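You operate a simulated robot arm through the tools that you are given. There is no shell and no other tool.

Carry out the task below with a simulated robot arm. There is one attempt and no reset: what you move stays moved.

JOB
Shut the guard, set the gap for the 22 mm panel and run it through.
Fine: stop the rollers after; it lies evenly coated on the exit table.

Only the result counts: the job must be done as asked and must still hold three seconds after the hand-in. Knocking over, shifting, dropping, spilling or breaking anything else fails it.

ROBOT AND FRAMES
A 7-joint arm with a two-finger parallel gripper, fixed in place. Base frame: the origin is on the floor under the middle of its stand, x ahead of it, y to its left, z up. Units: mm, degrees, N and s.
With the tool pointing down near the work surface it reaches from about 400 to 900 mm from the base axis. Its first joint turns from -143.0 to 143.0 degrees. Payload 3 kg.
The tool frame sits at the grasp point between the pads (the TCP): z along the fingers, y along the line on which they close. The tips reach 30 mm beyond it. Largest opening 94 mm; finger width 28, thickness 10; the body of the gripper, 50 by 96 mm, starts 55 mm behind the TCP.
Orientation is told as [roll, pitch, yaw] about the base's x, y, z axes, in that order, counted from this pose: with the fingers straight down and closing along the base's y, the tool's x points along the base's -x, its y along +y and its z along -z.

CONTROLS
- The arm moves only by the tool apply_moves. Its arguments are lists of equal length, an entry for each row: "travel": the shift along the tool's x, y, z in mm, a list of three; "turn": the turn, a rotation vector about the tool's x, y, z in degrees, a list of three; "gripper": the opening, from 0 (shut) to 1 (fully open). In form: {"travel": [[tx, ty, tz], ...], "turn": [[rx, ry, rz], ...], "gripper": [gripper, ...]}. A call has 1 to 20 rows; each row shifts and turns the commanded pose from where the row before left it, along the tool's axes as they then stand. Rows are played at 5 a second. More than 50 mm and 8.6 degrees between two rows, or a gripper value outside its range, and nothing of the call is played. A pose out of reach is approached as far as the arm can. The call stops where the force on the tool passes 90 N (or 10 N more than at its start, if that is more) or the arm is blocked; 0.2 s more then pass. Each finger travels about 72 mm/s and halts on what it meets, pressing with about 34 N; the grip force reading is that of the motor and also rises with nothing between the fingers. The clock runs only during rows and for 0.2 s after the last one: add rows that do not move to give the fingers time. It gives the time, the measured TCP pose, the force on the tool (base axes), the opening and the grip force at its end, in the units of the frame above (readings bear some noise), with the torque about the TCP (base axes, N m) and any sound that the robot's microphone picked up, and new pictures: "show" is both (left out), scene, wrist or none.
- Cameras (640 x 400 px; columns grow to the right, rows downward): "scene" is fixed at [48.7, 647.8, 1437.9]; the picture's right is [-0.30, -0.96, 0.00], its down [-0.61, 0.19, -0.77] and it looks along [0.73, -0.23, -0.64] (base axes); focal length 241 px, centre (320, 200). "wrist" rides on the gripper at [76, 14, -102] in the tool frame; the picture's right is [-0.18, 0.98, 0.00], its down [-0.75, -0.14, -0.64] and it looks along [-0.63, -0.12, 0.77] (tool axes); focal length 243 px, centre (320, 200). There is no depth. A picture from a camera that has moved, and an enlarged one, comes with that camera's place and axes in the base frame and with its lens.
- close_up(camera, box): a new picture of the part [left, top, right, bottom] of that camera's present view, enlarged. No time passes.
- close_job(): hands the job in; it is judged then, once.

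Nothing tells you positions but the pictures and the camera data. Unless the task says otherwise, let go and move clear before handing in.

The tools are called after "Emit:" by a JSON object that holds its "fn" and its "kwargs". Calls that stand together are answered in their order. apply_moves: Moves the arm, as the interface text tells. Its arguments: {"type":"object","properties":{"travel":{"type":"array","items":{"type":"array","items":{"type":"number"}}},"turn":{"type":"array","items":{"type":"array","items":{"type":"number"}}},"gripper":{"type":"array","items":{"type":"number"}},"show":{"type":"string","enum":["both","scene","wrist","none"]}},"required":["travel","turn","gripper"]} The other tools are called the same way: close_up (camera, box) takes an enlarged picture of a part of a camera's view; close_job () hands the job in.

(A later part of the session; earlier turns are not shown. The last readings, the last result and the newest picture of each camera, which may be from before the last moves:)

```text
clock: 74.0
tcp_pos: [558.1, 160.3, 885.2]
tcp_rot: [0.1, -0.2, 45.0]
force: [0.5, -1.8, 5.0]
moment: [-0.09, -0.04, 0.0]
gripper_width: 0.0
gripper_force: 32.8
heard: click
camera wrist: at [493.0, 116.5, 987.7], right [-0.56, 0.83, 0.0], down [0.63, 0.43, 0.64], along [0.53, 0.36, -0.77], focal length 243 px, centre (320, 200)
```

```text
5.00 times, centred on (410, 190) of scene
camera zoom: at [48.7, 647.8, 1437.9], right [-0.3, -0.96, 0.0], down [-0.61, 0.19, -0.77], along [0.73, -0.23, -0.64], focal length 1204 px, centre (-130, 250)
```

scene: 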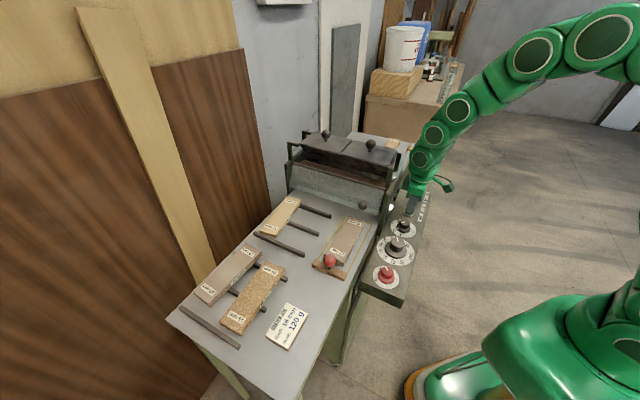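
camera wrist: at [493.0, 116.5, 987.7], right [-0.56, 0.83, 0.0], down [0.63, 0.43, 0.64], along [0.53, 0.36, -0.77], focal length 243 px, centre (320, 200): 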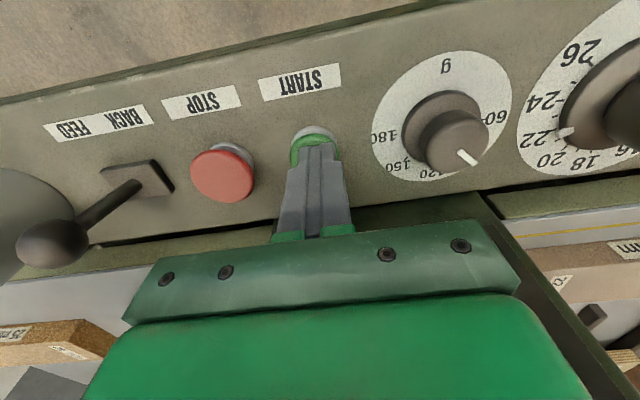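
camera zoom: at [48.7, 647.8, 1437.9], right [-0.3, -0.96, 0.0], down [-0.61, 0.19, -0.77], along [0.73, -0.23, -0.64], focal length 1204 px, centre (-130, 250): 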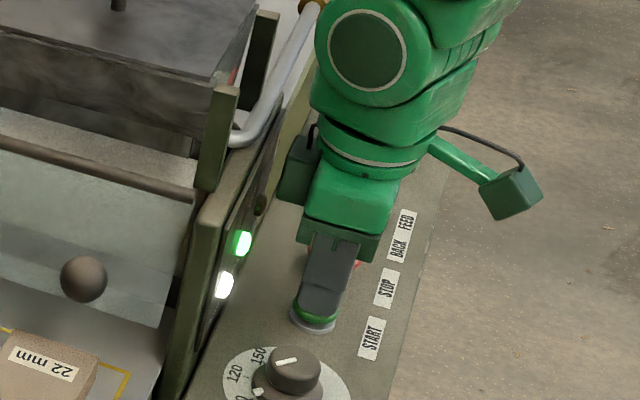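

I heard a click and the RUN lamp is on, so the rollers are running. Now I'll lift off and go back to the pusher.

Emit:
{"fn": "apply_moves", "kwargs": {"travel": [[0, 0, -20], [0, 0, -45], [0, 0, -45], [0, 0, -40], [0, 43, 0], [0, 43, 0], [0, 43, 0], [0, 43, 0], [0, 43, 0], [0, 0, 0]], "turn": [[0, 0, 0], [0, 0, 0], [0, 0, 0], [0, 0, 0], [0, 0, 0], [0, 0, 0], [0, 0, 0], [0, 0, 0], [0, 0, 0], [0, 0, 0]], "gripper": [0, 0, 0, 0, 0, 0.2, 0.4, 0.6, 0.6, 0.6], "show": "wrist"}}

Emit:
{"fn": "apply_moves", "kwargs": {"travel": [[0, 0, 0], [0, 0, 0], [0, 0, 0], [0, 0, 0], [0, 0, 0], [0, 0, 0], [0, 0, 0], [0, 0, 0], [0, 0, 0], [0, 0, 0], [0, 0, 0], [28.6, 28.8, 0], [28.6, 28.8, 0], [28.6, 28.8, 0], [28.6, 28.8, 0], [28.6, 28.8, 0], [0, 0, 20], [0, 0, 0]], "turn": [[0, 0, 8.2], [0, 0, 8.2], [0, 0, 8.2], [0, 0, 8.2], [0, 0, 8.2], [0, 0, 8.2], [0, 0, 8.2], [0, 0, 8.2], [0, 0, 8.2], [0, 0, 8.1], [0, 0, 8.1], [0, 0, 0], [0, 0, 0], [0, 0, 0], [0, 0, 0], [0, 0, 0], [0, 0, 0], [0, 0, 0]], "gripper": [0.6, 0.6, 0.6, 0.6, 0.6, 0.6, 0.6, 0.6, 0.6, 0.6, 0.6, 0.6, 0.6, 0.6, 0.6, 0.6, 0.6, 0.6]}}

Emit:
{"fn": "close_up", "kwargs": {"camera": "wrist", "box": [200, 40, 440, 240]}}

```text
clock: 76.2
tcp_pos: [405.5, 309.1, 1034.6]
tcp_rot: [0.0, -0.2, 44.9]
force: [-0.4, -1.4, -0.4]
moment: [0.01, -0.02, 0.01]
gripper_width: 56.5
gripper_force: 0.1
camera wrist: at [341.0, 264.9, 1136.8], right [-0.56, 0.83, 0.0], down [0.63, 0.43, 0.64], along [0.53, 0.36, -0.77], focal length 243 px, centre (320, 200)
```

wrist: 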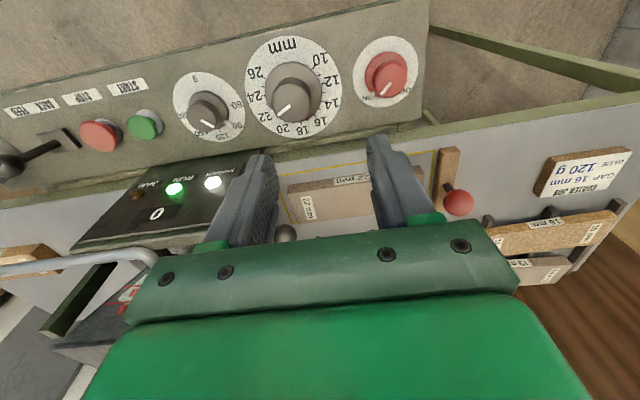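

```text
clock: 80.0
tcp_pos: [406.5, 513.5, 1017.9]
tcp_rot: [0.1, 0.1, -45.1]
force: [-0.3, 0.2, 0.9]
moment: [0.02, 0.0, 0.0]
gripper_width: 56.3
gripper_force: 0.1
camera wrist: at [362.9, 578.4, 1121.7], right [0.83, 0.56, 0.0], down [0.43, -0.64, 0.64], along [0.36, -0.53, -0.77], focal length 243 px, centre (320, 200)
```

scene: 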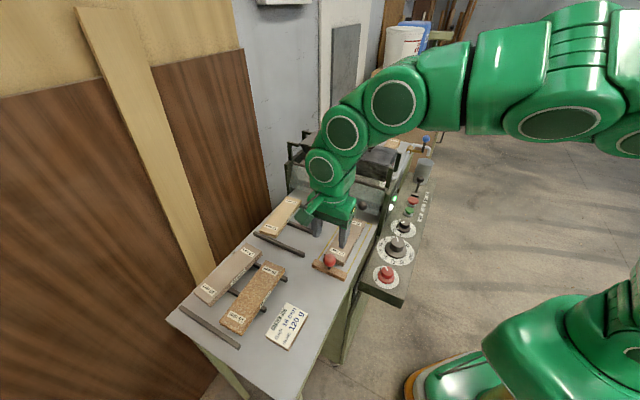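
wrist: 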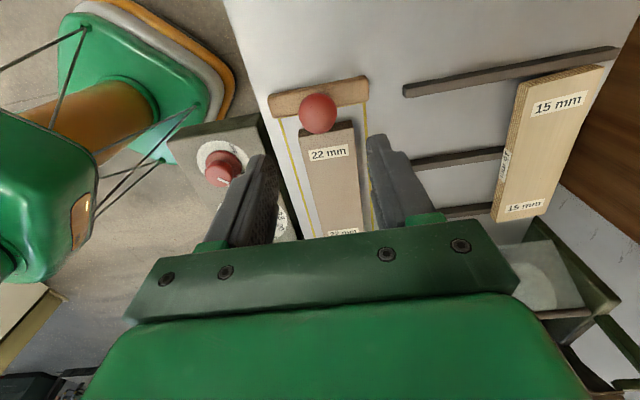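

```text
2.00 times, centred on (320, 140) of wrist
camera zoom: at [362.9, 578.4, 1121.7], right [0.83, 0.56, 0.0], down [0.43, -0.64, 0.64], along [0.36, -0.53, -0.77], focal length 485 px, centre (320, 320)
```

zoom: 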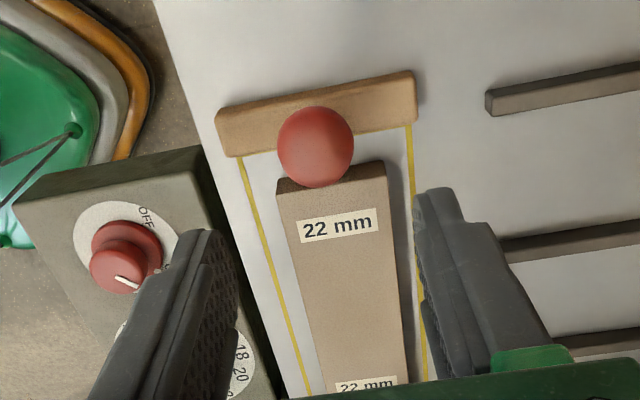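

The ball of the pusher is right under the gripper. I'll descend around it, close on it, and then push the panel forward.

Emit:
{"fn": "apply_moves", "kwargs": {"travel": [[-0.7, -2, 30], [0, 0, 30], [0, 0, 25], [0, 0, 17], [0, 0, 0], [0, 0, 0], [0, 0, 0], [0, 0, 0]], "turn": [[0, 0, 0], [0, 0, 0], [0, 0, 0], [0, 0, 0], [0, 0, 0], [0, 0, 0], [0, 0, 0], [0, 0, 0]], "gripper": [0.6, 0.6, 0.6, 0.6, 0.6, 0.2, 0.2, 0.2]}}

Emit:
{"fn": "close_up", "kwargs": {"camera": "scene", "box": [290, 190, 400, 290]}}

```text
clock: 81.8
tcp_pos: [406.2, 512.5, 916.7]
tcp_rot: [0.2, 0.0, -45.1]
force: [18.5, 17.2, -10.2]
moment: [0.2, -0.03, 0.0]
gripper_width: 33.5
gripper_force: 45.5
camera wrist: at [361.7, 577.0, 1019.0], right [0.83, 0.56, 0.0], down [0.43, -0.64, 0.64], along [0.36, -0.53, -0.77], focal length 243 px, centre (320, 200)
```

scene: 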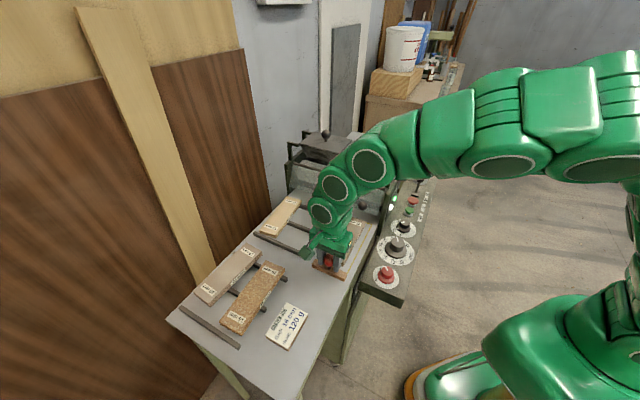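
wrist: 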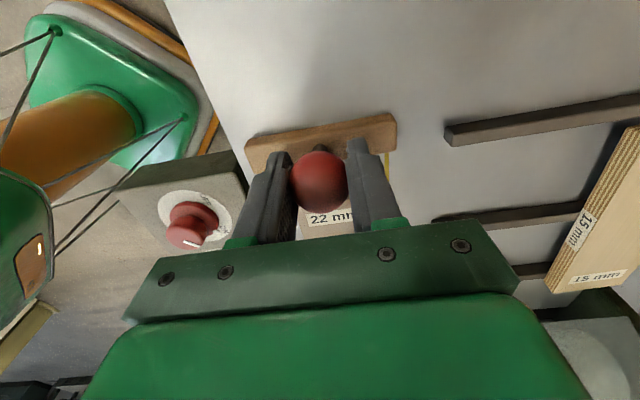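

```text
4.00 times, centred on (345, 240) of scene
camera zoom: at [48.7, 647.8, 1437.9], right [-0.3, -0.96, 0.0], down [-0.61, 0.19, -0.77], along [0.73, -0.23, -0.64], focal length 963 px, centre (220, 40)
```

zoom: 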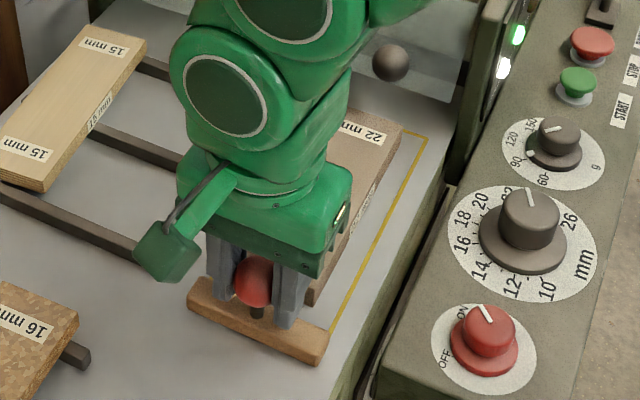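

The pusher ball is held (33.5 mm) with some side load, so it seems guided. I'll relieve that by about 1.5 mm and start pushing forward steadily.

Emit:
{"fn": "apply_moves", "kwargs": {"travel": [[0, 1.5, 0], [-5, 0, 0], [-5, 0, 0], [-6, 0, 0], [-6, 0, 0], [-6, 0, 0], [-6, 0, 0], [-6, 0, 0], [0, 0, 0]], "turn": [[0, 0, 0], [0, 0, 0], [0, 0, 0], [0, 0, 0], [0, 0, 0], [0, 0, 0], [0, 0, 0], [0, 0, 0], [0, 0, 0]], "gripper": [0.2, 0.2, 0.2, 0.2, 0.2, 0.2, 0.2, 0.2, 0.2]}}

Emit:
{"fn": "close_up", "kwargs": {"camera": "scene", "box": [290, 170, 410, 290]}}

```text
clock: 83.8
tcp_pos: [435.4, 484.3, 913.4]
tcp_rot: [0.1, 0.1, -45.1]
force: [-40.8, -38.9, 19.5]
moment: [-0.33, 0.05, 0.0]
gripper_width: 33.5
gripper_force: 44.4
camera wrist: at [390.2, 549.1, 1016.8], right [0.83, 0.56, 0.0], down [0.43, -0.63, 0.64], along [0.36, -0.53, -0.77], focal length 243 px, centre (320, 200)
```

scene: 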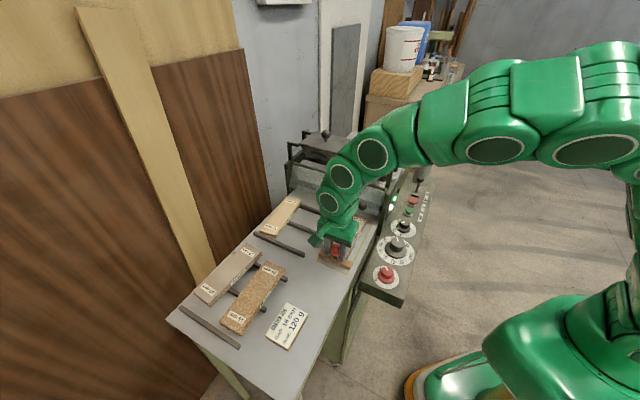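
wrist: 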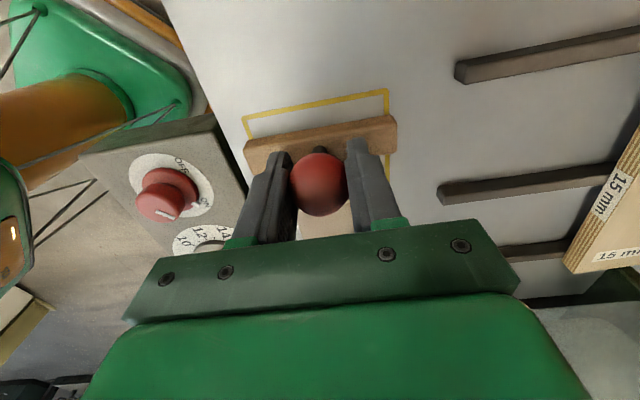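

```text
3.33 times, centred on (350, 230) of scene
camera zoom: at [48.7, 647.8, 1437.9], right [-0.3, -0.96, 0.0], down [-0.61, 0.19, -0.77], along [0.73, -0.23, -0.64], focal length 803 px, centre (220, 100)
```

zoom: 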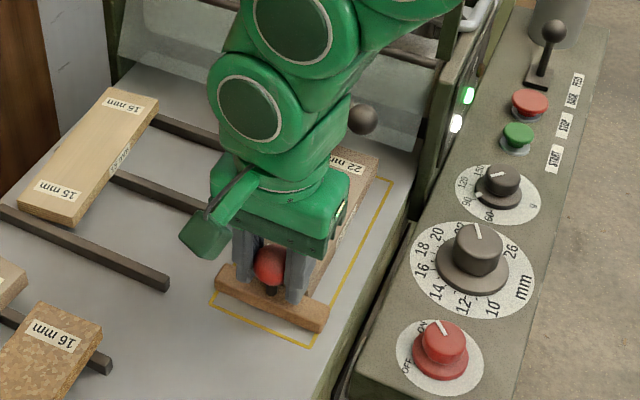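

Emit:
{"fn": "apply_moves", "kwargs": {"travel": [[0, -1, 0], [-6, 0, 0], [-6, 0, 0], [-6, 0, 0], [-6, 0, 0], [-6, 0, 0], [-6, 0, 0], [0, 0, 0]], "turn": [[0, 0, 0], [0, 0, 0], [0, 0, 0], [0, 0, 0], [0, 0, 0], [0, 0, 0], [0, 0, 0], [0, 0, 0]], "gripper": [0.2, 0.2, 0.2, 0.2, 0.2, 0.2, 0.2, 0.2]}}

Emit:
{"fn": "close_up", "kwargs": {"camera": "scene", "box": [290, 170, 410, 290]}}

```text
clock: 85.6
tcp_pos: [459.7, 459.6, 914.8]
tcp_rot: [0.1, 0.1, -45.1]
force: [-12.8, -10.8, -2.5]
moment: [0.16, 0.22, 0.0]
gripper_width: 33.3
gripper_force: 45.9
camera wrist: at [415.0, 523.9, 1016.9], right [0.83, 0.56, 0.0], down [0.43, -0.64, 0.64], along [0.36, -0.53, -0.77], focal length 243 px, centre (320, 200)
```

scene: 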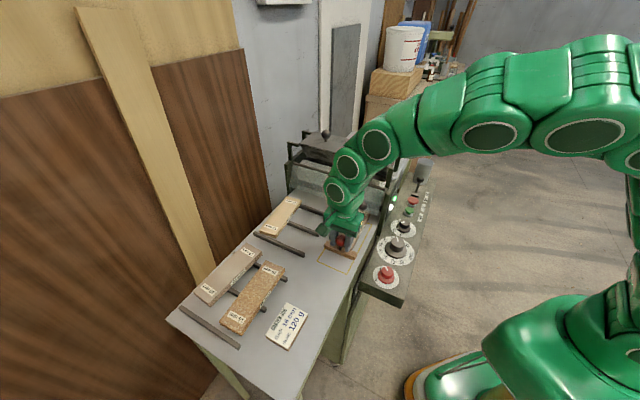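
wrist: 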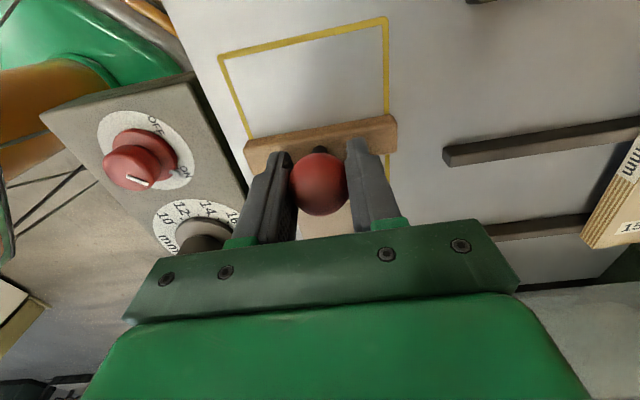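

```text
3.33 times, centred on (350, 230) of scene
camera zoom: at [48.7, 647.8, 1437.9], right [-0.3, -0.96, 0.0], down [-0.61, 0.19, -0.77], along [0.73, -0.23, -0.64], focal length 803 px, centre (220, 100)
```

zoom: 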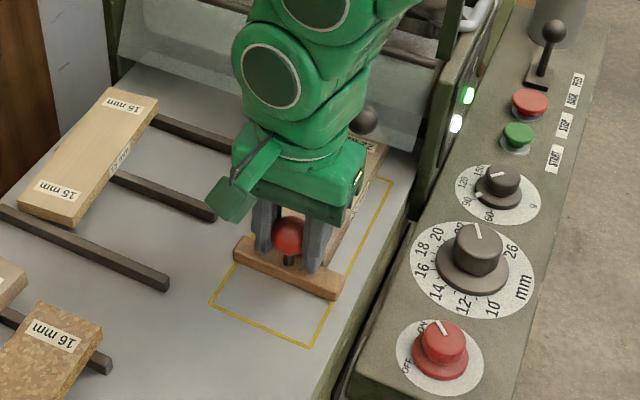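

Emit:
{"fn": "apply_moves", "kwargs": {"travel": [[-5, -0.3, 0], [-5, 0, 0], [-5, 0, 0], [-5, 0, 0], [-5, 0, 0], [-5, 0, 0]], "turn": [[0, 0, 0], [0, 0, 0], [0, 0, 0], [0, 0, 0], [0, 0, 0], [0, 0, 0]], "gripper": [0.2, 0.2, 0.2, 0.2, 0.2, 0.2]}}

Emit:
{"fn": "close_up", "kwargs": {"camera": "scene", "box": [290, 130, 420, 260]}}

Emit:
{"fn": "close_up", "kwargs": {"camera": "wrist", "box": [200, 100, 440, 240]}}

```text
clock: 87.0
tcp_pos: [481.7, 438.6, 915.0]
tcp_rot: [0.2, 0.2, -45.1]
force: [-11.3, -9.5, 21.2]
moment: [-0.06, 0.02, -0.05]
gripper_width: 33.1
gripper_force: 45.6
camera wrist: at [436.5, 502.2, 1016.9], right [0.83, 0.56, 0.0], down [0.43, -0.64, 0.64], along [0.36, -0.53, -0.77], focal length 243 px, centre (320, 200)
```

scene: 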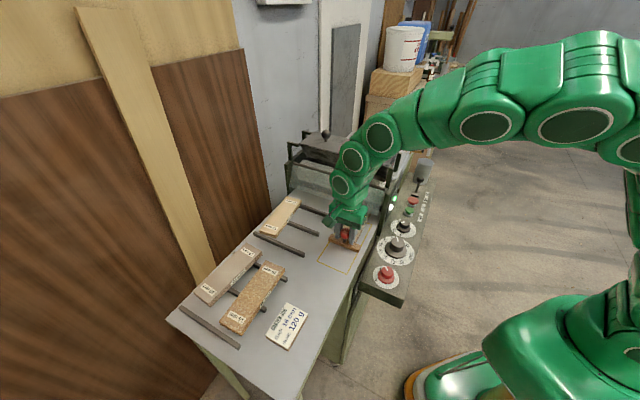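
wrist: 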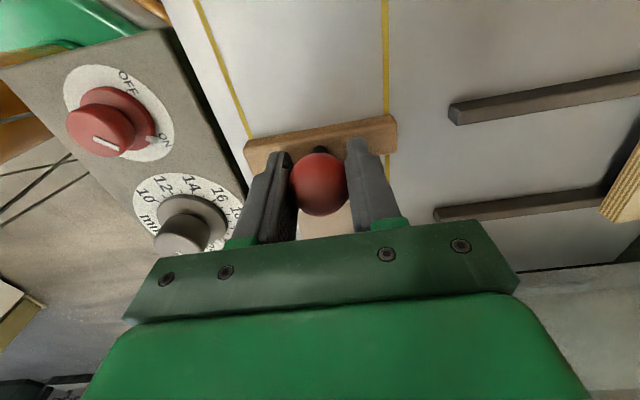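

```text
3.08 times, centred on (355, 195) of scene
camera zoom: at [48.7, 647.8, 1437.9], right [-0.3, -0.96, 0.0], down [-0.61, 0.19, -0.77], along [0.73, -0.23, -0.64], focal length 741 px, centre (212, 215)
```

zoom: 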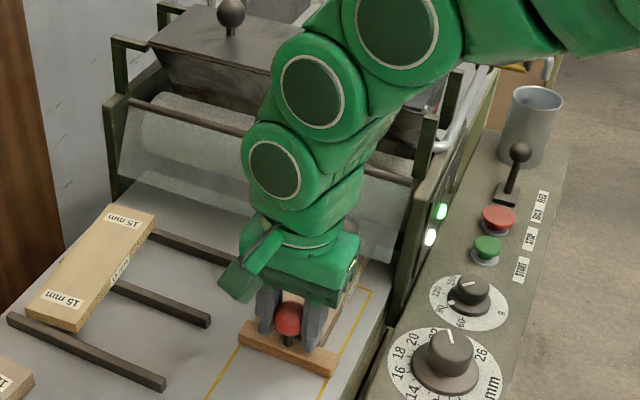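

```text
2.67 times, centred on (320, 170) of wrist
camera zoom: at [436.5, 502.2, 1016.9], right [0.83, 0.56, 0.0], down [0.43, -0.64, 0.64], along [0.36, -0.53, -0.77], focal length 647 px, centre (320, 280)
```

zoom: 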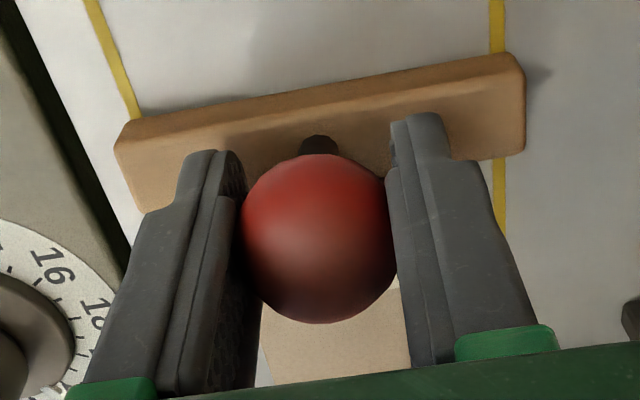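

Emit:
{"fn": "apply_moves", "kwargs": {"travel": [[-5, 0, 0], [-5, 0, 0], [-5, 0, 0], [-5, 0, 0]], "turn": [[0, 0, 0], [0, 0, 0], [0, 0, 0], [0, 0, 0]], "gripper": [0.2, 0.2, 0.2, 0.2]}}

Emit:
{"fn": "close_up", "kwargs": {"camera": "scene", "box": [310, 170, 410, 260]}}

Emit:
{"fn": "close_up", "kwargs": {"camera": "wrist", "box": [200, 100, 440, 240]}}

```text
clock: 88.0
tcp_pos: [494.3, 424.4, 915.0]
tcp_rot: [0.3, 0.1, -45.2]
force: [18.9, 20.7, 5.9]
moment: [0.32, 0.09, -0.21]
gripper_width: 33.1
gripper_force: 44.8
camera wrist: at [450.9, 487.6, 1016.8], right [0.83, 0.56, 0.0], down [0.43, -0.64, 0.64], along [0.36, -0.53, -0.77], focal length 243 px, centre (320, 200)
```

scene: 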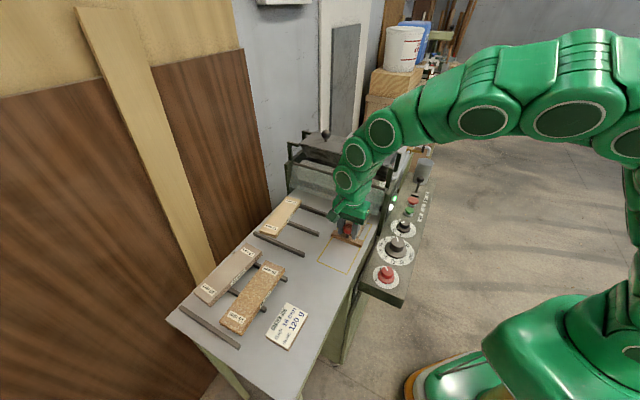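
wrist: 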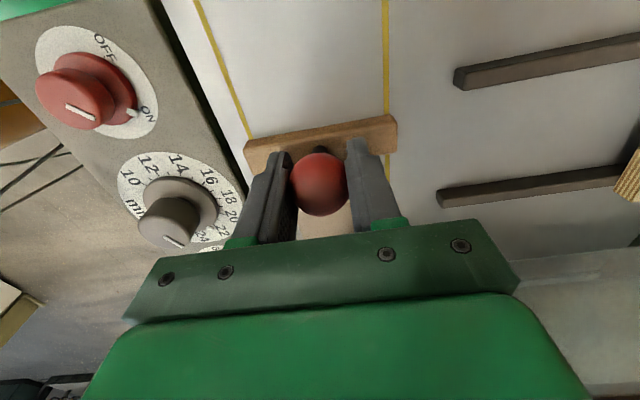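

```text
4.44 times, centred on (360, 215) of scene
camera zoom: at [48.7, 647.8, 1437.9], right [-0.3, -0.96, 0.0], down [-0.61, 0.19, -0.77], along [0.73, -0.23, -0.64], focal length 1070 px, centre (142, 133)
```

zoom: 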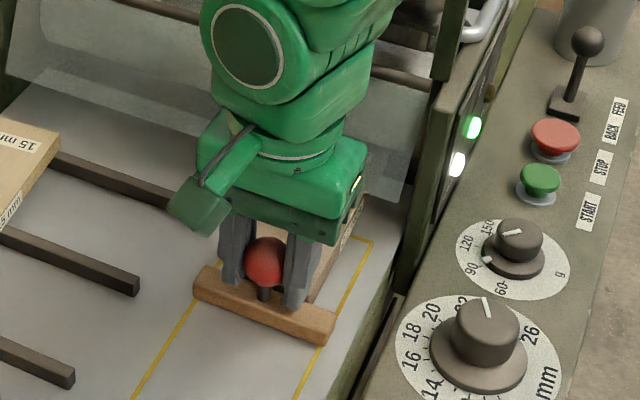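

```text
2.67 times, centred on (320, 170) of wrist
camera zoom: at [450.9, 487.6, 1016.8], right [0.83, 0.56, 0.0], down [0.43, -0.64, 0.64], along [0.36, -0.53, -0.77], focal length 647 px, centre (320, 280)
```

zoom: 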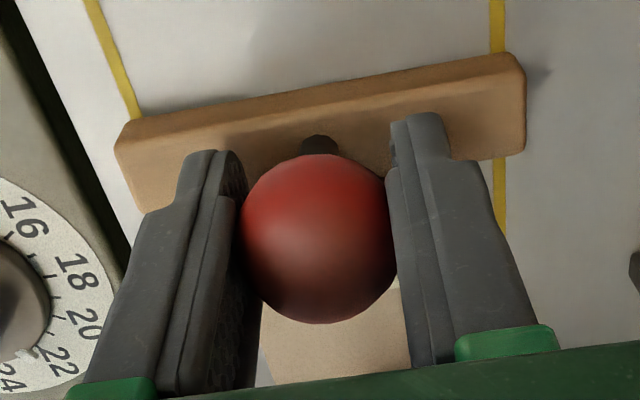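

Emit:
{"fn": "apply_moves", "kwargs": {"travel": [[-5, 0.3, 0], [-5, 0, 0], [-5, 0, 0]], "turn": [[0, 0, 0], [0, 0, 0], [0, 0, 0]], "gripper": [0.2, 0.2, 0.2]}}

Emit:
{"fn": "close_up", "kwargs": {"camera": "scene", "box": [310, 140, 410, 240]}}

Emit:
{"fn": "close_up", "kwargs": {"camera": "wrist", "box": [200, 100, 440, 240]}}

```text
clock: 88.8
tcp_pos: [506.4, 413.1, 915.0]
tcp_rot: [0.2, 0.1, -45.0]
force: [15.6, 17.1, 17.7]
moment: [-0.02, -0.03, 0.22]
gripper_width: 33.4
gripper_force: 44.9
camera wrist: at [461.4, 477.1, 1016.8], right [0.83, 0.56, 0.0], down [0.43, -0.64, 0.64], along [0.36, -0.53, -0.77], focal length 243 px, centre (320, 200)
```

scene: 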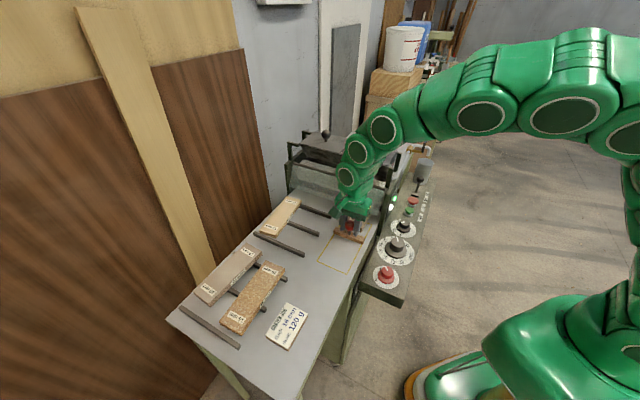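
wrist: 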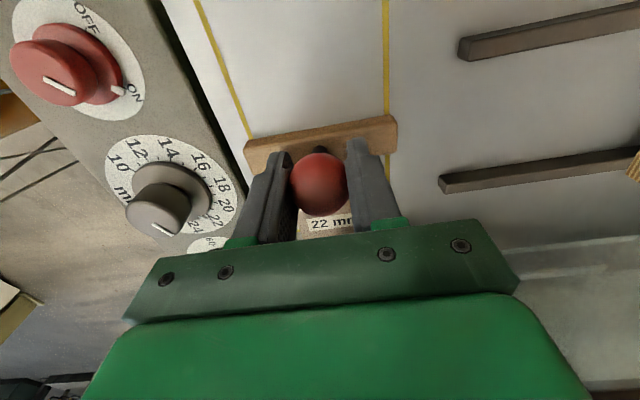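

```text
4.00 times, centred on (360, 190) of scene
camera zoom: at [48.7, 647.8, 1437.9], right [-0.3, -0.96, 0.0], down [-0.61, 0.19, -0.77], along [0.73, -0.23, -0.64], focal length 963 px, centre (160, 240)
```

zoom: 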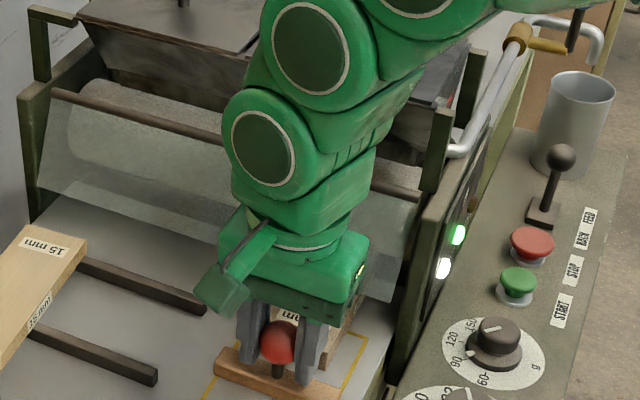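

```text
2.67 times, centred on (320, 170) of wrist
camera zoom: at [461.4, 477.1, 1016.8], right [0.83, 0.56, 0.0], down [0.43, -0.64, 0.64], along [0.36, -0.53, -0.77], focal length 647 px, centre (320, 280)
```

zoom: 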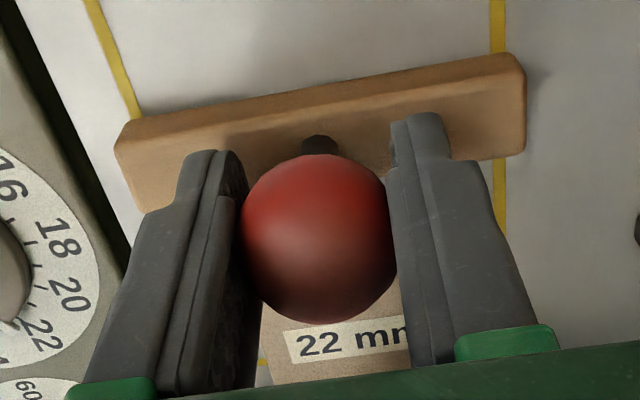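

The label has moved ahead relative to the ball, so the rollers have caught the panel. I'll hold still and watch it feed.

Emit:
{"fn": "apply_moves", "kwargs": {"travel": [[0, 0, 0], [0, 0, 0], [0, 0, 0]], "turn": [[0, 0, 0], [0, 0, 0], [0, 0, 0]], "gripper": [0.2, 0.2, 0.2]}}

Emit:
{"fn": "close_up", "kwargs": {"camera": "scene", "box": [310, 120, 430, 240]}}

Emit:
{"fn": "close_up", "kwargs": {"camera": "wrist", "box": [200, 100, 440, 240]}}

```text
clock: 89.6
tcp_pos: [506.5, 412.7, 914.9]
tcp_rot: [0.3, 0.1, -45.1]
force: [19.6, 19.6, 22.2]
moment: [0.08, -0.11, 0.0]
gripper_width: 33.5
gripper_force: 44.6
camera wrist: at [461.5, 477.1, 1016.7], right [0.83, 0.56, 0.0], down [0.43, -0.64, 0.64], along [0.36, -0.53, -0.77], focal length 243 px, centre (320, 200)
```

scene: 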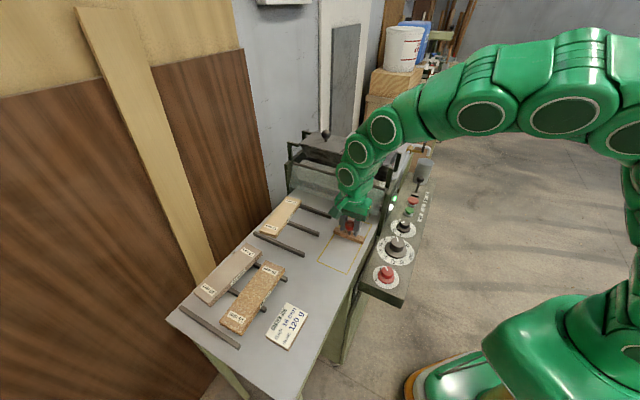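
wrist: 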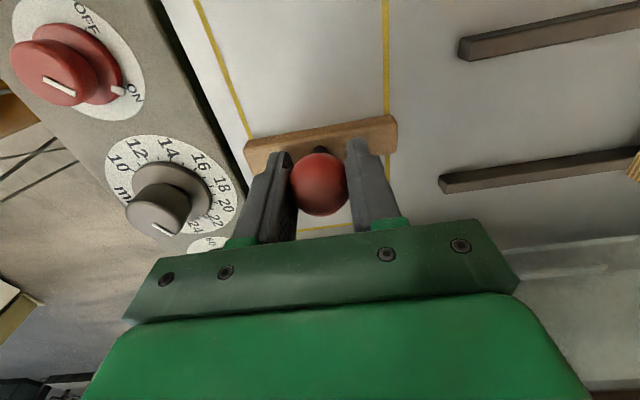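

```text
3.33 times, centred on (370, 180) of scene
camera zoom: at [48.7, 647.8, 1437.9], right [-0.3, -0.96, 0.0], down [-0.61, 0.19, -0.77], along [0.73, -0.23, -0.64], focal length 803 px, centre (153, 267)
```

zoom: 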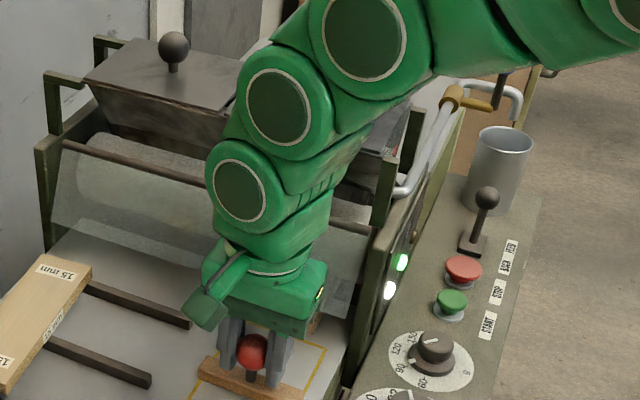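

```text
2.67 times, centred on (320, 170) of wrist
camera zoom: at [461.5, 477.1, 1016.7], right [0.83, 0.56, 0.0], down [0.43, -0.64, 0.64], along [0.36, -0.53, -0.77], focal length 647 px, centre (320, 280)
```

zoom: 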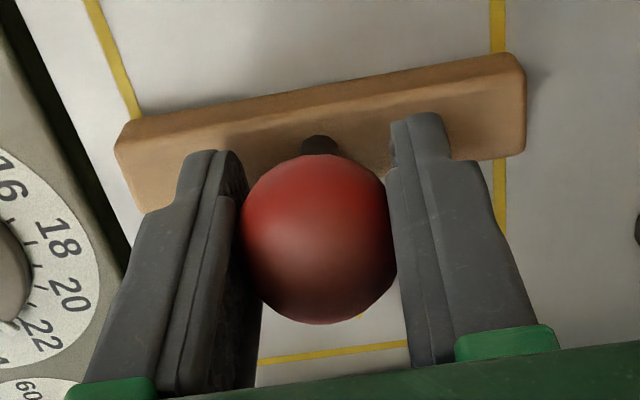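

The panel has been drawn in completely past my view. While it passes, I'll bring the pusher back to where it started.

Emit:
{"fn": "apply_moves", "kwargs": {"travel": [[8, 0.4, 0], [10, 0, 0], [12, 0, 0], [12, 0, 0], [12, 0, 0], [12, 0, 0], [12, 0, 0], [12, 0, 0], [12, 0, 0], [12, 0, 0], [12, 0, 0], [10, 0, 0], [6, 0, 0], [0, 0, 0]], "turn": [[0, 0, 0], [0, 0, 0], [0, 0, 0], [0, 0, 0], [0, 0, 0], [0, 0, 0], [0, 0, 0], [0, 0, 0], [0, 0, 0], [0, 0, 0], [0, 0, 0], [0, 0, 0], [0, 0, 0], [0, 0, 0]], "gripper": [0.2, 0.2, 0.2, 0.2, 0.2, 0.2, 0.2, 0.2, 0.2, 0.2, 0.2, 0.2, 0.2, 0.2]}}

Emit:
{"fn": "close_up", "kwargs": {"camera": "scene", "box": [290, 100, 450, 280]}}

Emit:
{"fn": "close_up", "kwargs": {"camera": "scene", "box": [350, 115, 450, 185]}}

```text
clock: 92.6
tcp_pos: [406.9, 513.0, 915.1]
tcp_rot: [0.0, 0.0, -45.0]
force: [-0.6, -27.9, -30.4]
moment: [0.14, -0.01, 0.03]
gripper_width: 33.3
gripper_force: 44.6
camera wrist: at [361.8, 577.6, 1017.3], right [0.83, 0.56, 0.0], down [0.43, -0.63, 0.64], along [0.36, -0.53, -0.77], focal length 243 px, centre (320, 200)
```

scene: 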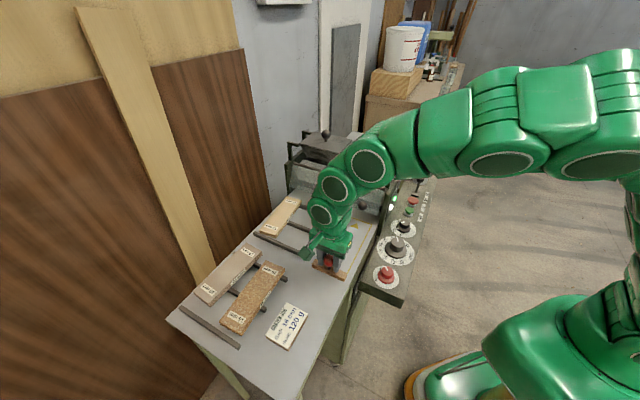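
wrist: 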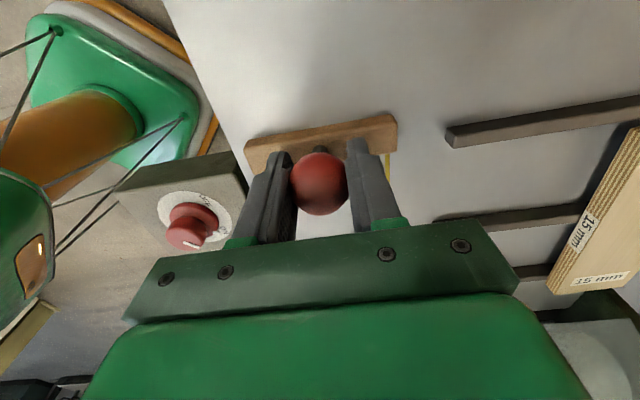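

```text
2.22 times, centred on (370, 190) of scene
camera zoom: at [48.7, 647.8, 1437.9], right [-0.3, -0.96, 0.0], down [-0.61, 0.19, -0.77], along [0.73, -0.23, -0.64], focal length 535 px, centre (209, 222)
```

zoom: 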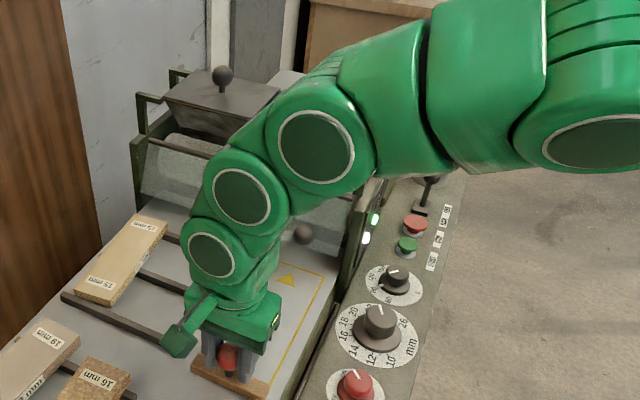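

```text
5.71 times, centred on (400, 150) of scene
camera zoom: at [48.7, 647.8, 1437.9], right [-0.3, -0.96, 0.0], down [-0.61, 0.19, -0.77], along [0.73, -0.23, -0.64], focal length 1376 px, centre (-137, 486)
```

zoom: 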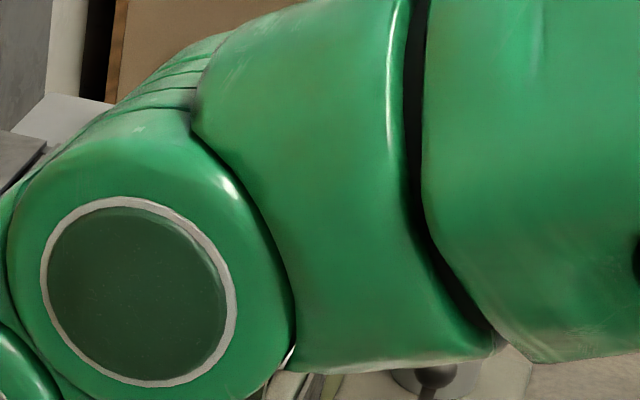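

The pusher is back at its start position. I'll release it and go to the STOP button by the same route as before.

Emit:
{"fn": "apply_moves", "kwargs": {"travel": [[0, 0, 0], [0, 0, 0], [0, 0, -30], [0, 0, -45], [0, 0, -45], [-28.6, -28.8, 0], [-28.6, -28.8, 0], [-28.6, -28.8, 0], [-28.6, -28.8, 0], [-28.6, -28.8, 0], [0, 0, 0]], "turn": [[0, 0, 0], [0, 0, 0], [0, 0, 0], [0, 0, 0], [0, 0, 0], [0, 0, 0], [0, 0, 0], [0, 0, 0], [0, 0, 0], [0, 0, 0], [0, 0, 0]], "gripper": [0.6, 0.6, 0.6, 0.6, 0.6, 0.6, 0.4, 0.2, 0, 0, 0]}}

Emit:
{"fn": "close_up", "kwargs": {"camera": "scene", "box": [340, 110, 450, 200]}}

```text
clock: 95.0
tcp_pos: [406.3, 310.0, 1037.6]
tcp_rot: [0.1, 0.1, -45.2]
force: [0.2, -0.2, -0.4]
moment: [0.02, -0.01, 0.01]
gripper_width: 0.0
gripper_force: 33.2
camera wrist: at [361.7, 374.1, 1139.4], right [0.83, 0.56, 0.0], down [0.43, -0.64, 0.64], along [0.36, -0.53, -0.77], focal length 243 px, centre (320, 200)
```

scene: 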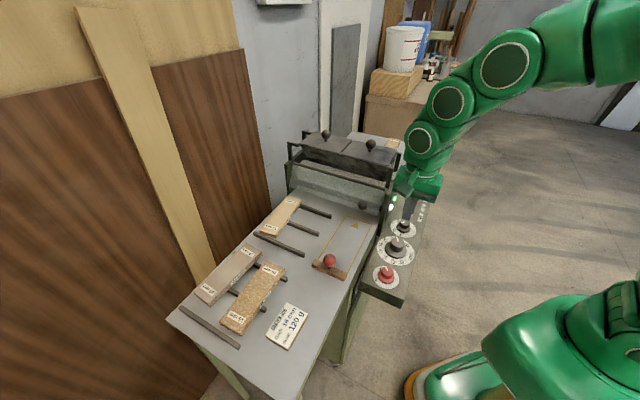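
wrist: 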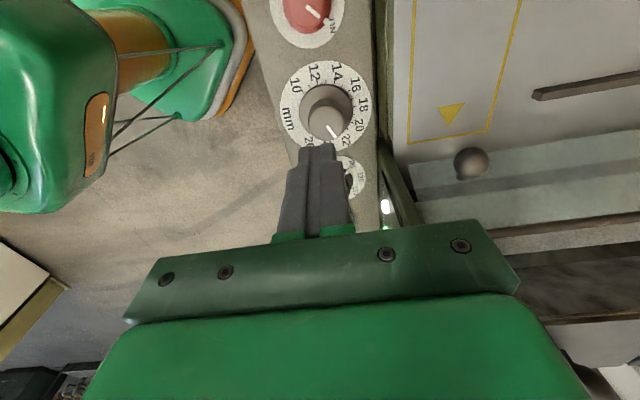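

```text
4.44 times, centred on (395, 155) of scene
camera zoom: at [48.7, 647.8, 1437.9], right [-0.3, -0.96, 0.0], down [-0.61, 0.19, -0.77], along [0.73, -0.23, -0.64], focal length 1070 px, centre (-13, 400)
```

zoom: 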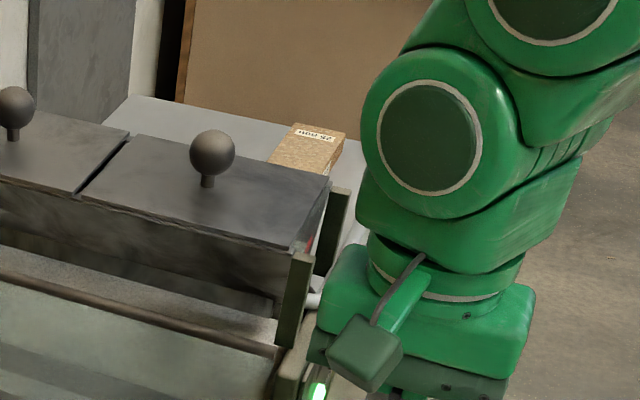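

Emit:
{"fn": "apply_moves", "kwargs": {"travel": [[0, 0, 0], [0, 0, 0], [0, 0, 0], [0, 0, 0], [0, 0, 0], [0, 0, 0], [0, 0, 0], [0, 0, 0], [0, 0, 0], [0, 0, 0], [0, 0, 0], [0, 0, 0]], "turn": [[0, 0, -8.2], [0, 0, -8.2], [0, 0, -8.2], [0, 0, -8.2], [0, 0, -8.2], [0, 0, -8.2], [0, 0, -8.2], [0, 0, -8.2], [0, 0, -8.2], [0, 0, -8.2], [0, 0, -8.2], [0, 0, 0]], "gripper": [0, 0, 0, 0, 0, 0, 0, 0, 0, 0, 0, 0]}}

Emit:
{"fn": "close_up", "kwargs": {"camera": "wrist", "box": [0, 80, 260, 300]}}

Emit:
{"fn": "close_up", "kwargs": {"camera": "scene", "box": [340, 110, 450, 200]}}

```text
clock: 97.6
tcp_pos: [403.0, 311.0, 1033.8]
tcp_rot: [0.2, -0.1, 45.2]
force: [-0.6, 0.3, 0.4]
moment: [0.0, 0.02, -0.01]
gripper_width: 0.0
gripper_force: 32.8
camera wrist: at [340.4, 267.6, 1136.2], right [-0.57, 0.82, 0.0], down [0.63, 0.43, 0.64], along [0.53, 0.37, -0.77], focal length 243 px, centre (320, 200)
```

scene: 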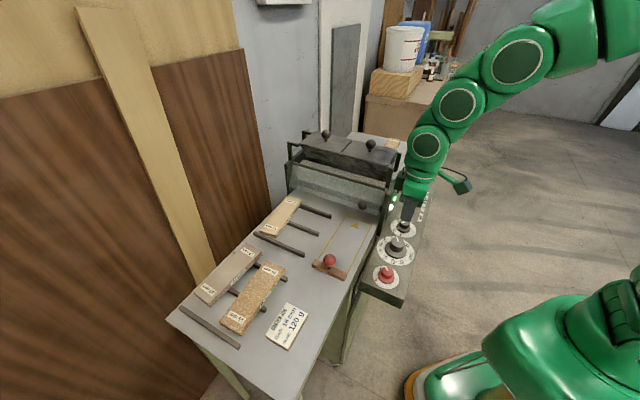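
wrist: 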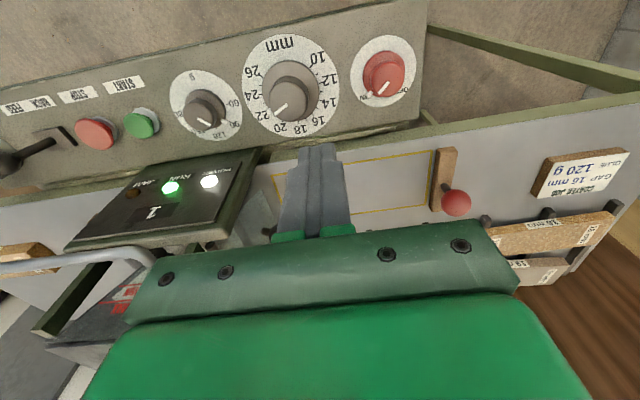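

```text
1.82 times, centred on (130, 190) of wrist
camera zoom: at [340.4, 267.6, 1136.2], right [-0.57, 0.82, 0.0], down [0.63, 0.43, 0.64], along [0.53, 0.37, -0.77], focal length 441 px, centre (666, 218)
```

zoom: 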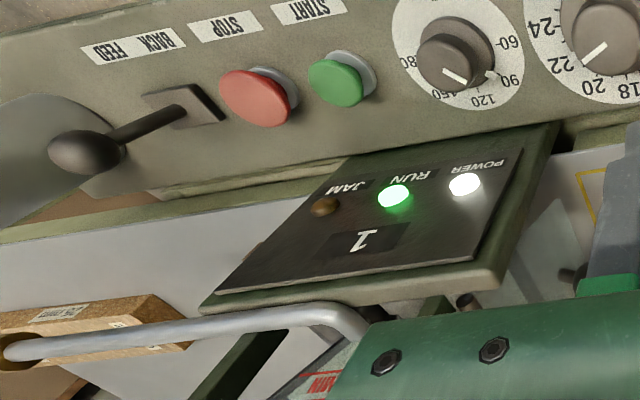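

```text
4.44 times, centred on (395, 155) of scene
camera zoom: at [48.7, 647.8, 1437.9], right [-0.3, -0.96, 0.0], down [-0.61, 0.19, -0.77], along [0.73, -0.23, -0.64], focal length 1070 px, centre (-13, 400)
```

zoom: 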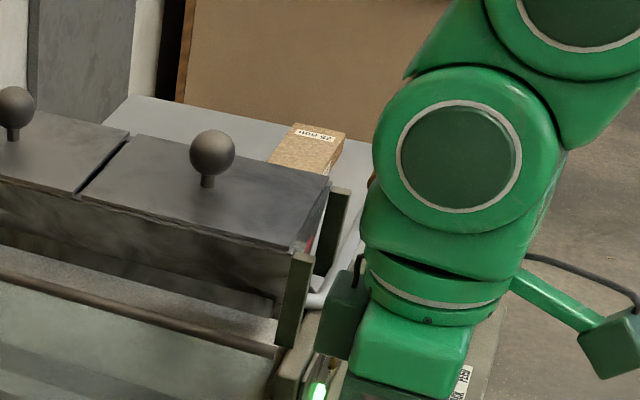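

The counter now shows 1 with no JAM, so the panel went through. I'll go to STOP now.

Emit:
{"fn": "apply_moves", "kwargs": {"travel": [[1.3, -45.5, 0], [0, -45.5, 0], [0, -45.5, 0], [0, -45.5, 0], [0, -45.5, 0], [0, -45.5, 0], [0, 0, 25], [0, 0, 25], [0, 0, 0]], "turn": [[0, 0, 0], [0, 0, 0], [0, 0, 0], [0, 0, 0], [0, 0, 0], [0, 0, 0], [0, 0, 0], [0, 0, 0], [0, 0, 0]], "gripper": [0, 0, 0, 0, 0, 0, 0, 0, 0]}}

Emit:
{"fn": "close_up", "kwargs": {"camera": "wrist", "box": [200, 30, 440, 230]}}

```text
clock: 99.6
tcp_pos: [594.2, 119.0, 983.0]
tcp_rot: [0.1, -0.1, 45.1]
force: [0.1, -0.1, 0.6]
moment: [-0.01, 0.02, 0.01]
gripper_width: 0.0
gripper_force: 33.0
camera wrist: at [529.9, 74.3, 1084.7], right [-0.57, 0.82, 0.0], down [0.63, 0.43, 0.64], along [0.53, 0.37, -0.77], focal length 243 px, centre (320, 200)
```

scene: 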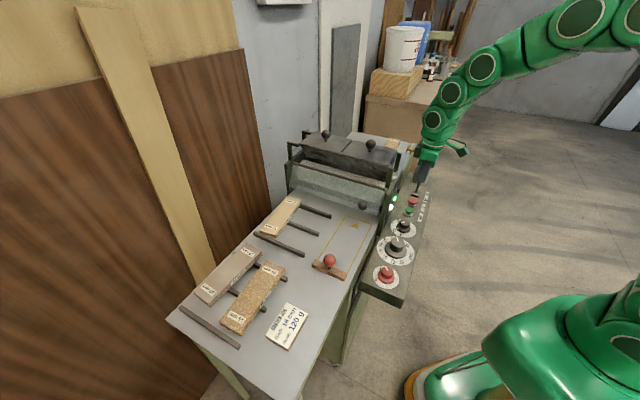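
wrist: 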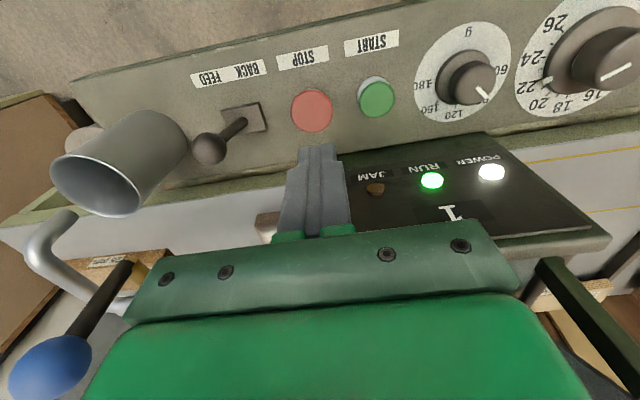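

```text
2.00 times, centred on (320, 130) of wrist
camera zoom: at [529.9, 74.3, 1084.7], right [-0.57, 0.82, 0.0], down [0.63, 0.43, 0.64], along [0.53, 0.37, -0.77], focal length 485 px, centre (320, 340)
```

zoom: 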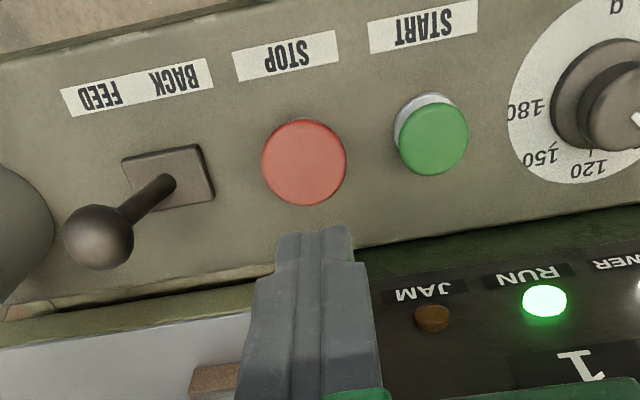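

Emit:
{"fn": "apply_moves", "kwargs": {"travel": [[-1.5, -7, 25], [0, 0, 30], [0, 0, 20], [0, 0, 8], [0, 0, 2], [0, 0, 2], [0, 0, 0]], "turn": [[0, 0, 0], [0, 0, 0], [0, 0, 0], [0, 0, 0], [0, 0, 0], [0, 0, 0], [0, 0, 0]], "gripper": [0, 0, 0, 0, 0, 0, 0], "show": "wrist"}}

```text
clock: 101.2
tcp_pos: [603.1, 112.9, 896.3]
tcp_rot: [0.0, -0.1, 45.1]
force: [-0.2, 0.0, 0.6]
moment: [0.01, -0.01, -0.01]
gripper_width: 0.0
gripper_force: 33.2
camera wrist: at [537.9, 69.8, 998.9], right [-0.57, 0.82, 0.0], down [0.63, 0.43, 0.64], along [0.53, 0.37, -0.77], focal length 243 px, centre (320, 200)
```

wrist: 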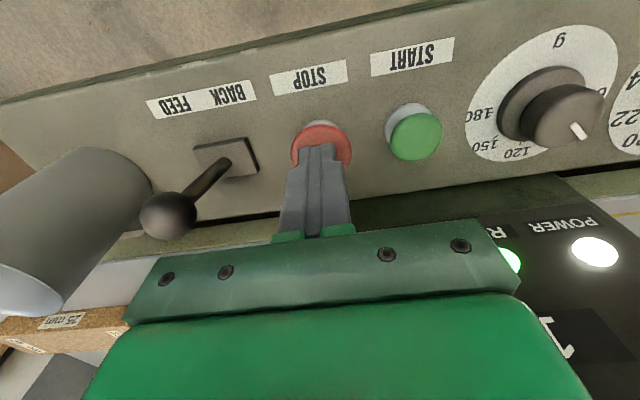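

Emit:
{"fn": "apply_moves", "kwargs": {"travel": [[0, 0, 2], [0, 0, 2], [0, 0, 1.5], [0, 0, 1.5], [0, 0, 0]], "turn": [[0, 0, 0], [0, 0, 0], [0, 0, 0], [0, 0, 0], [0, 0, 0]], "gripper": [0, 0, 0, 0, 0], "show": "wrist"}}

Emit:
{"fn": "close_up", "kwargs": {"camera": "scene", "box": [380, 150, 440, 230]}}

```text
clock: 102.4
tcp_pos: [601.9, 112.9, 890.4]
tcp_rot: [0.2, -0.1, 45.1]
force: [0.1, 0.1, 2.0]
moment: [-0.04, -0.01, 0.01]
gripper_width: 0.1
gripper_force: 32.5
camera wrist: at [537.5, 69.8, 992.0], right [-0.57, 0.82, 0.0], down [0.63, 0.43, 0.64], along [0.53, 0.37, -0.77], focal length 243 px, centre (320, 200)
```

wrist: 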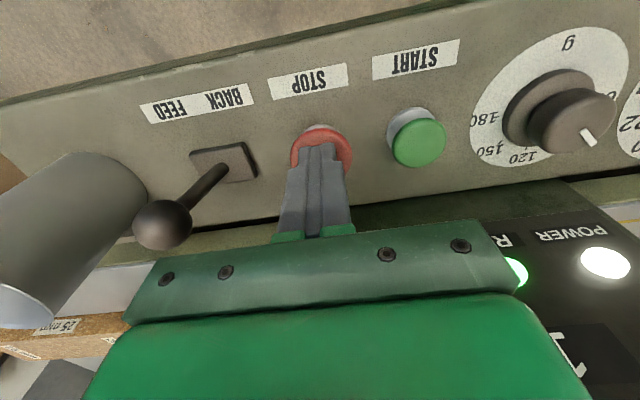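

```text
5.00 times, centred on (410, 190) of scene
camera zoom: at [48.7, 647.8, 1437.9], right [-0.3, -0.96, 0.0], down [-0.61, 0.19, -0.77], along [0.73, -0.23, -0.64], focal length 1204 px, centre (-130, 250)
```

zoom: 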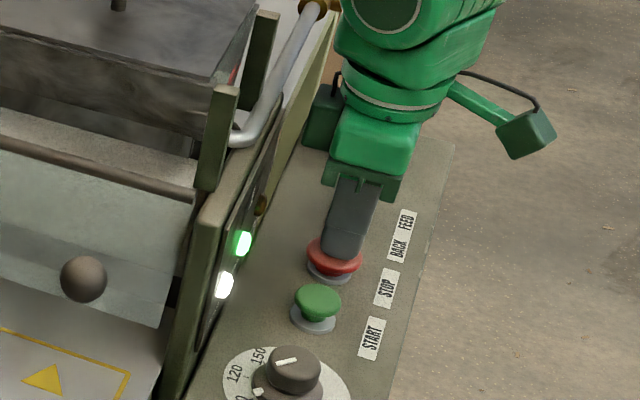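

Contact is just beginning at 2 N and the rollers are still running. I'll press STOP a few millimetres further.

Emit:
{"fn": "apply_moves", "kwargs": {"travel": [[0, 0, 1.5], [0, 0, 1.5], [0, 0, 1], [0, 0, 0]], "turn": [[0, 0, 0], [0, 0, 0], [0, 0, 0], [0, 0, 0]], "gripper": [0, 0, 0, 0], "show": "wrist"}}

Emit:
{"fn": "close_up", "kwargs": {"camera": "scene", "box": [380, 150, 440, 230]}}

```text
clock: 103.4
tcp_pos: [601.9, 114.0, 887.1]
tcp_rot: [0.1, -0.2, 45.1]
force: [-0.3, 1.1, 2.3]
moment: [0.04, -0.03, 0.01]
gripper_width: 0.0
gripper_force: 32.8
heard: click
camera wrist: at [538.2, 69.8, 988.9], right [-0.57, 0.82, 0.0], down [0.63, 0.43, 0.64], along [0.53, 0.37, -0.77], focal length 243 px, centre (320, 200)
```

wrist: 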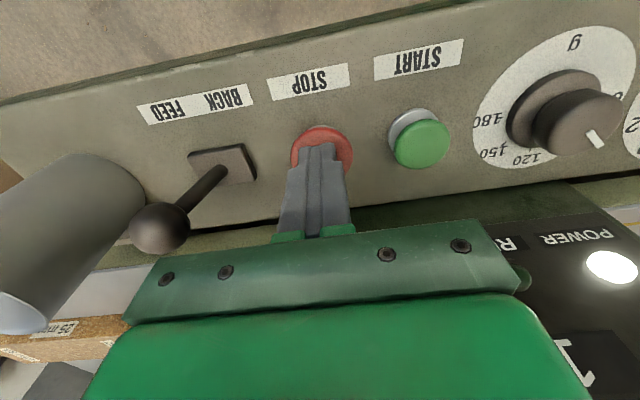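

```text
5.00 times, centred on (410, 190) of scene
camera zoom: at [48.7, 647.8, 1437.9], right [-0.3, -0.96, 0.0], down [-0.61, 0.19, -0.77], along [0.73, -0.23, -0.64], focal length 1204 px, centre (-130, 250)
```

zoom: 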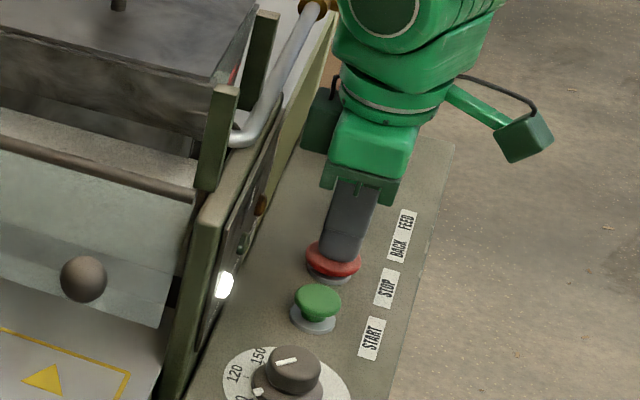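

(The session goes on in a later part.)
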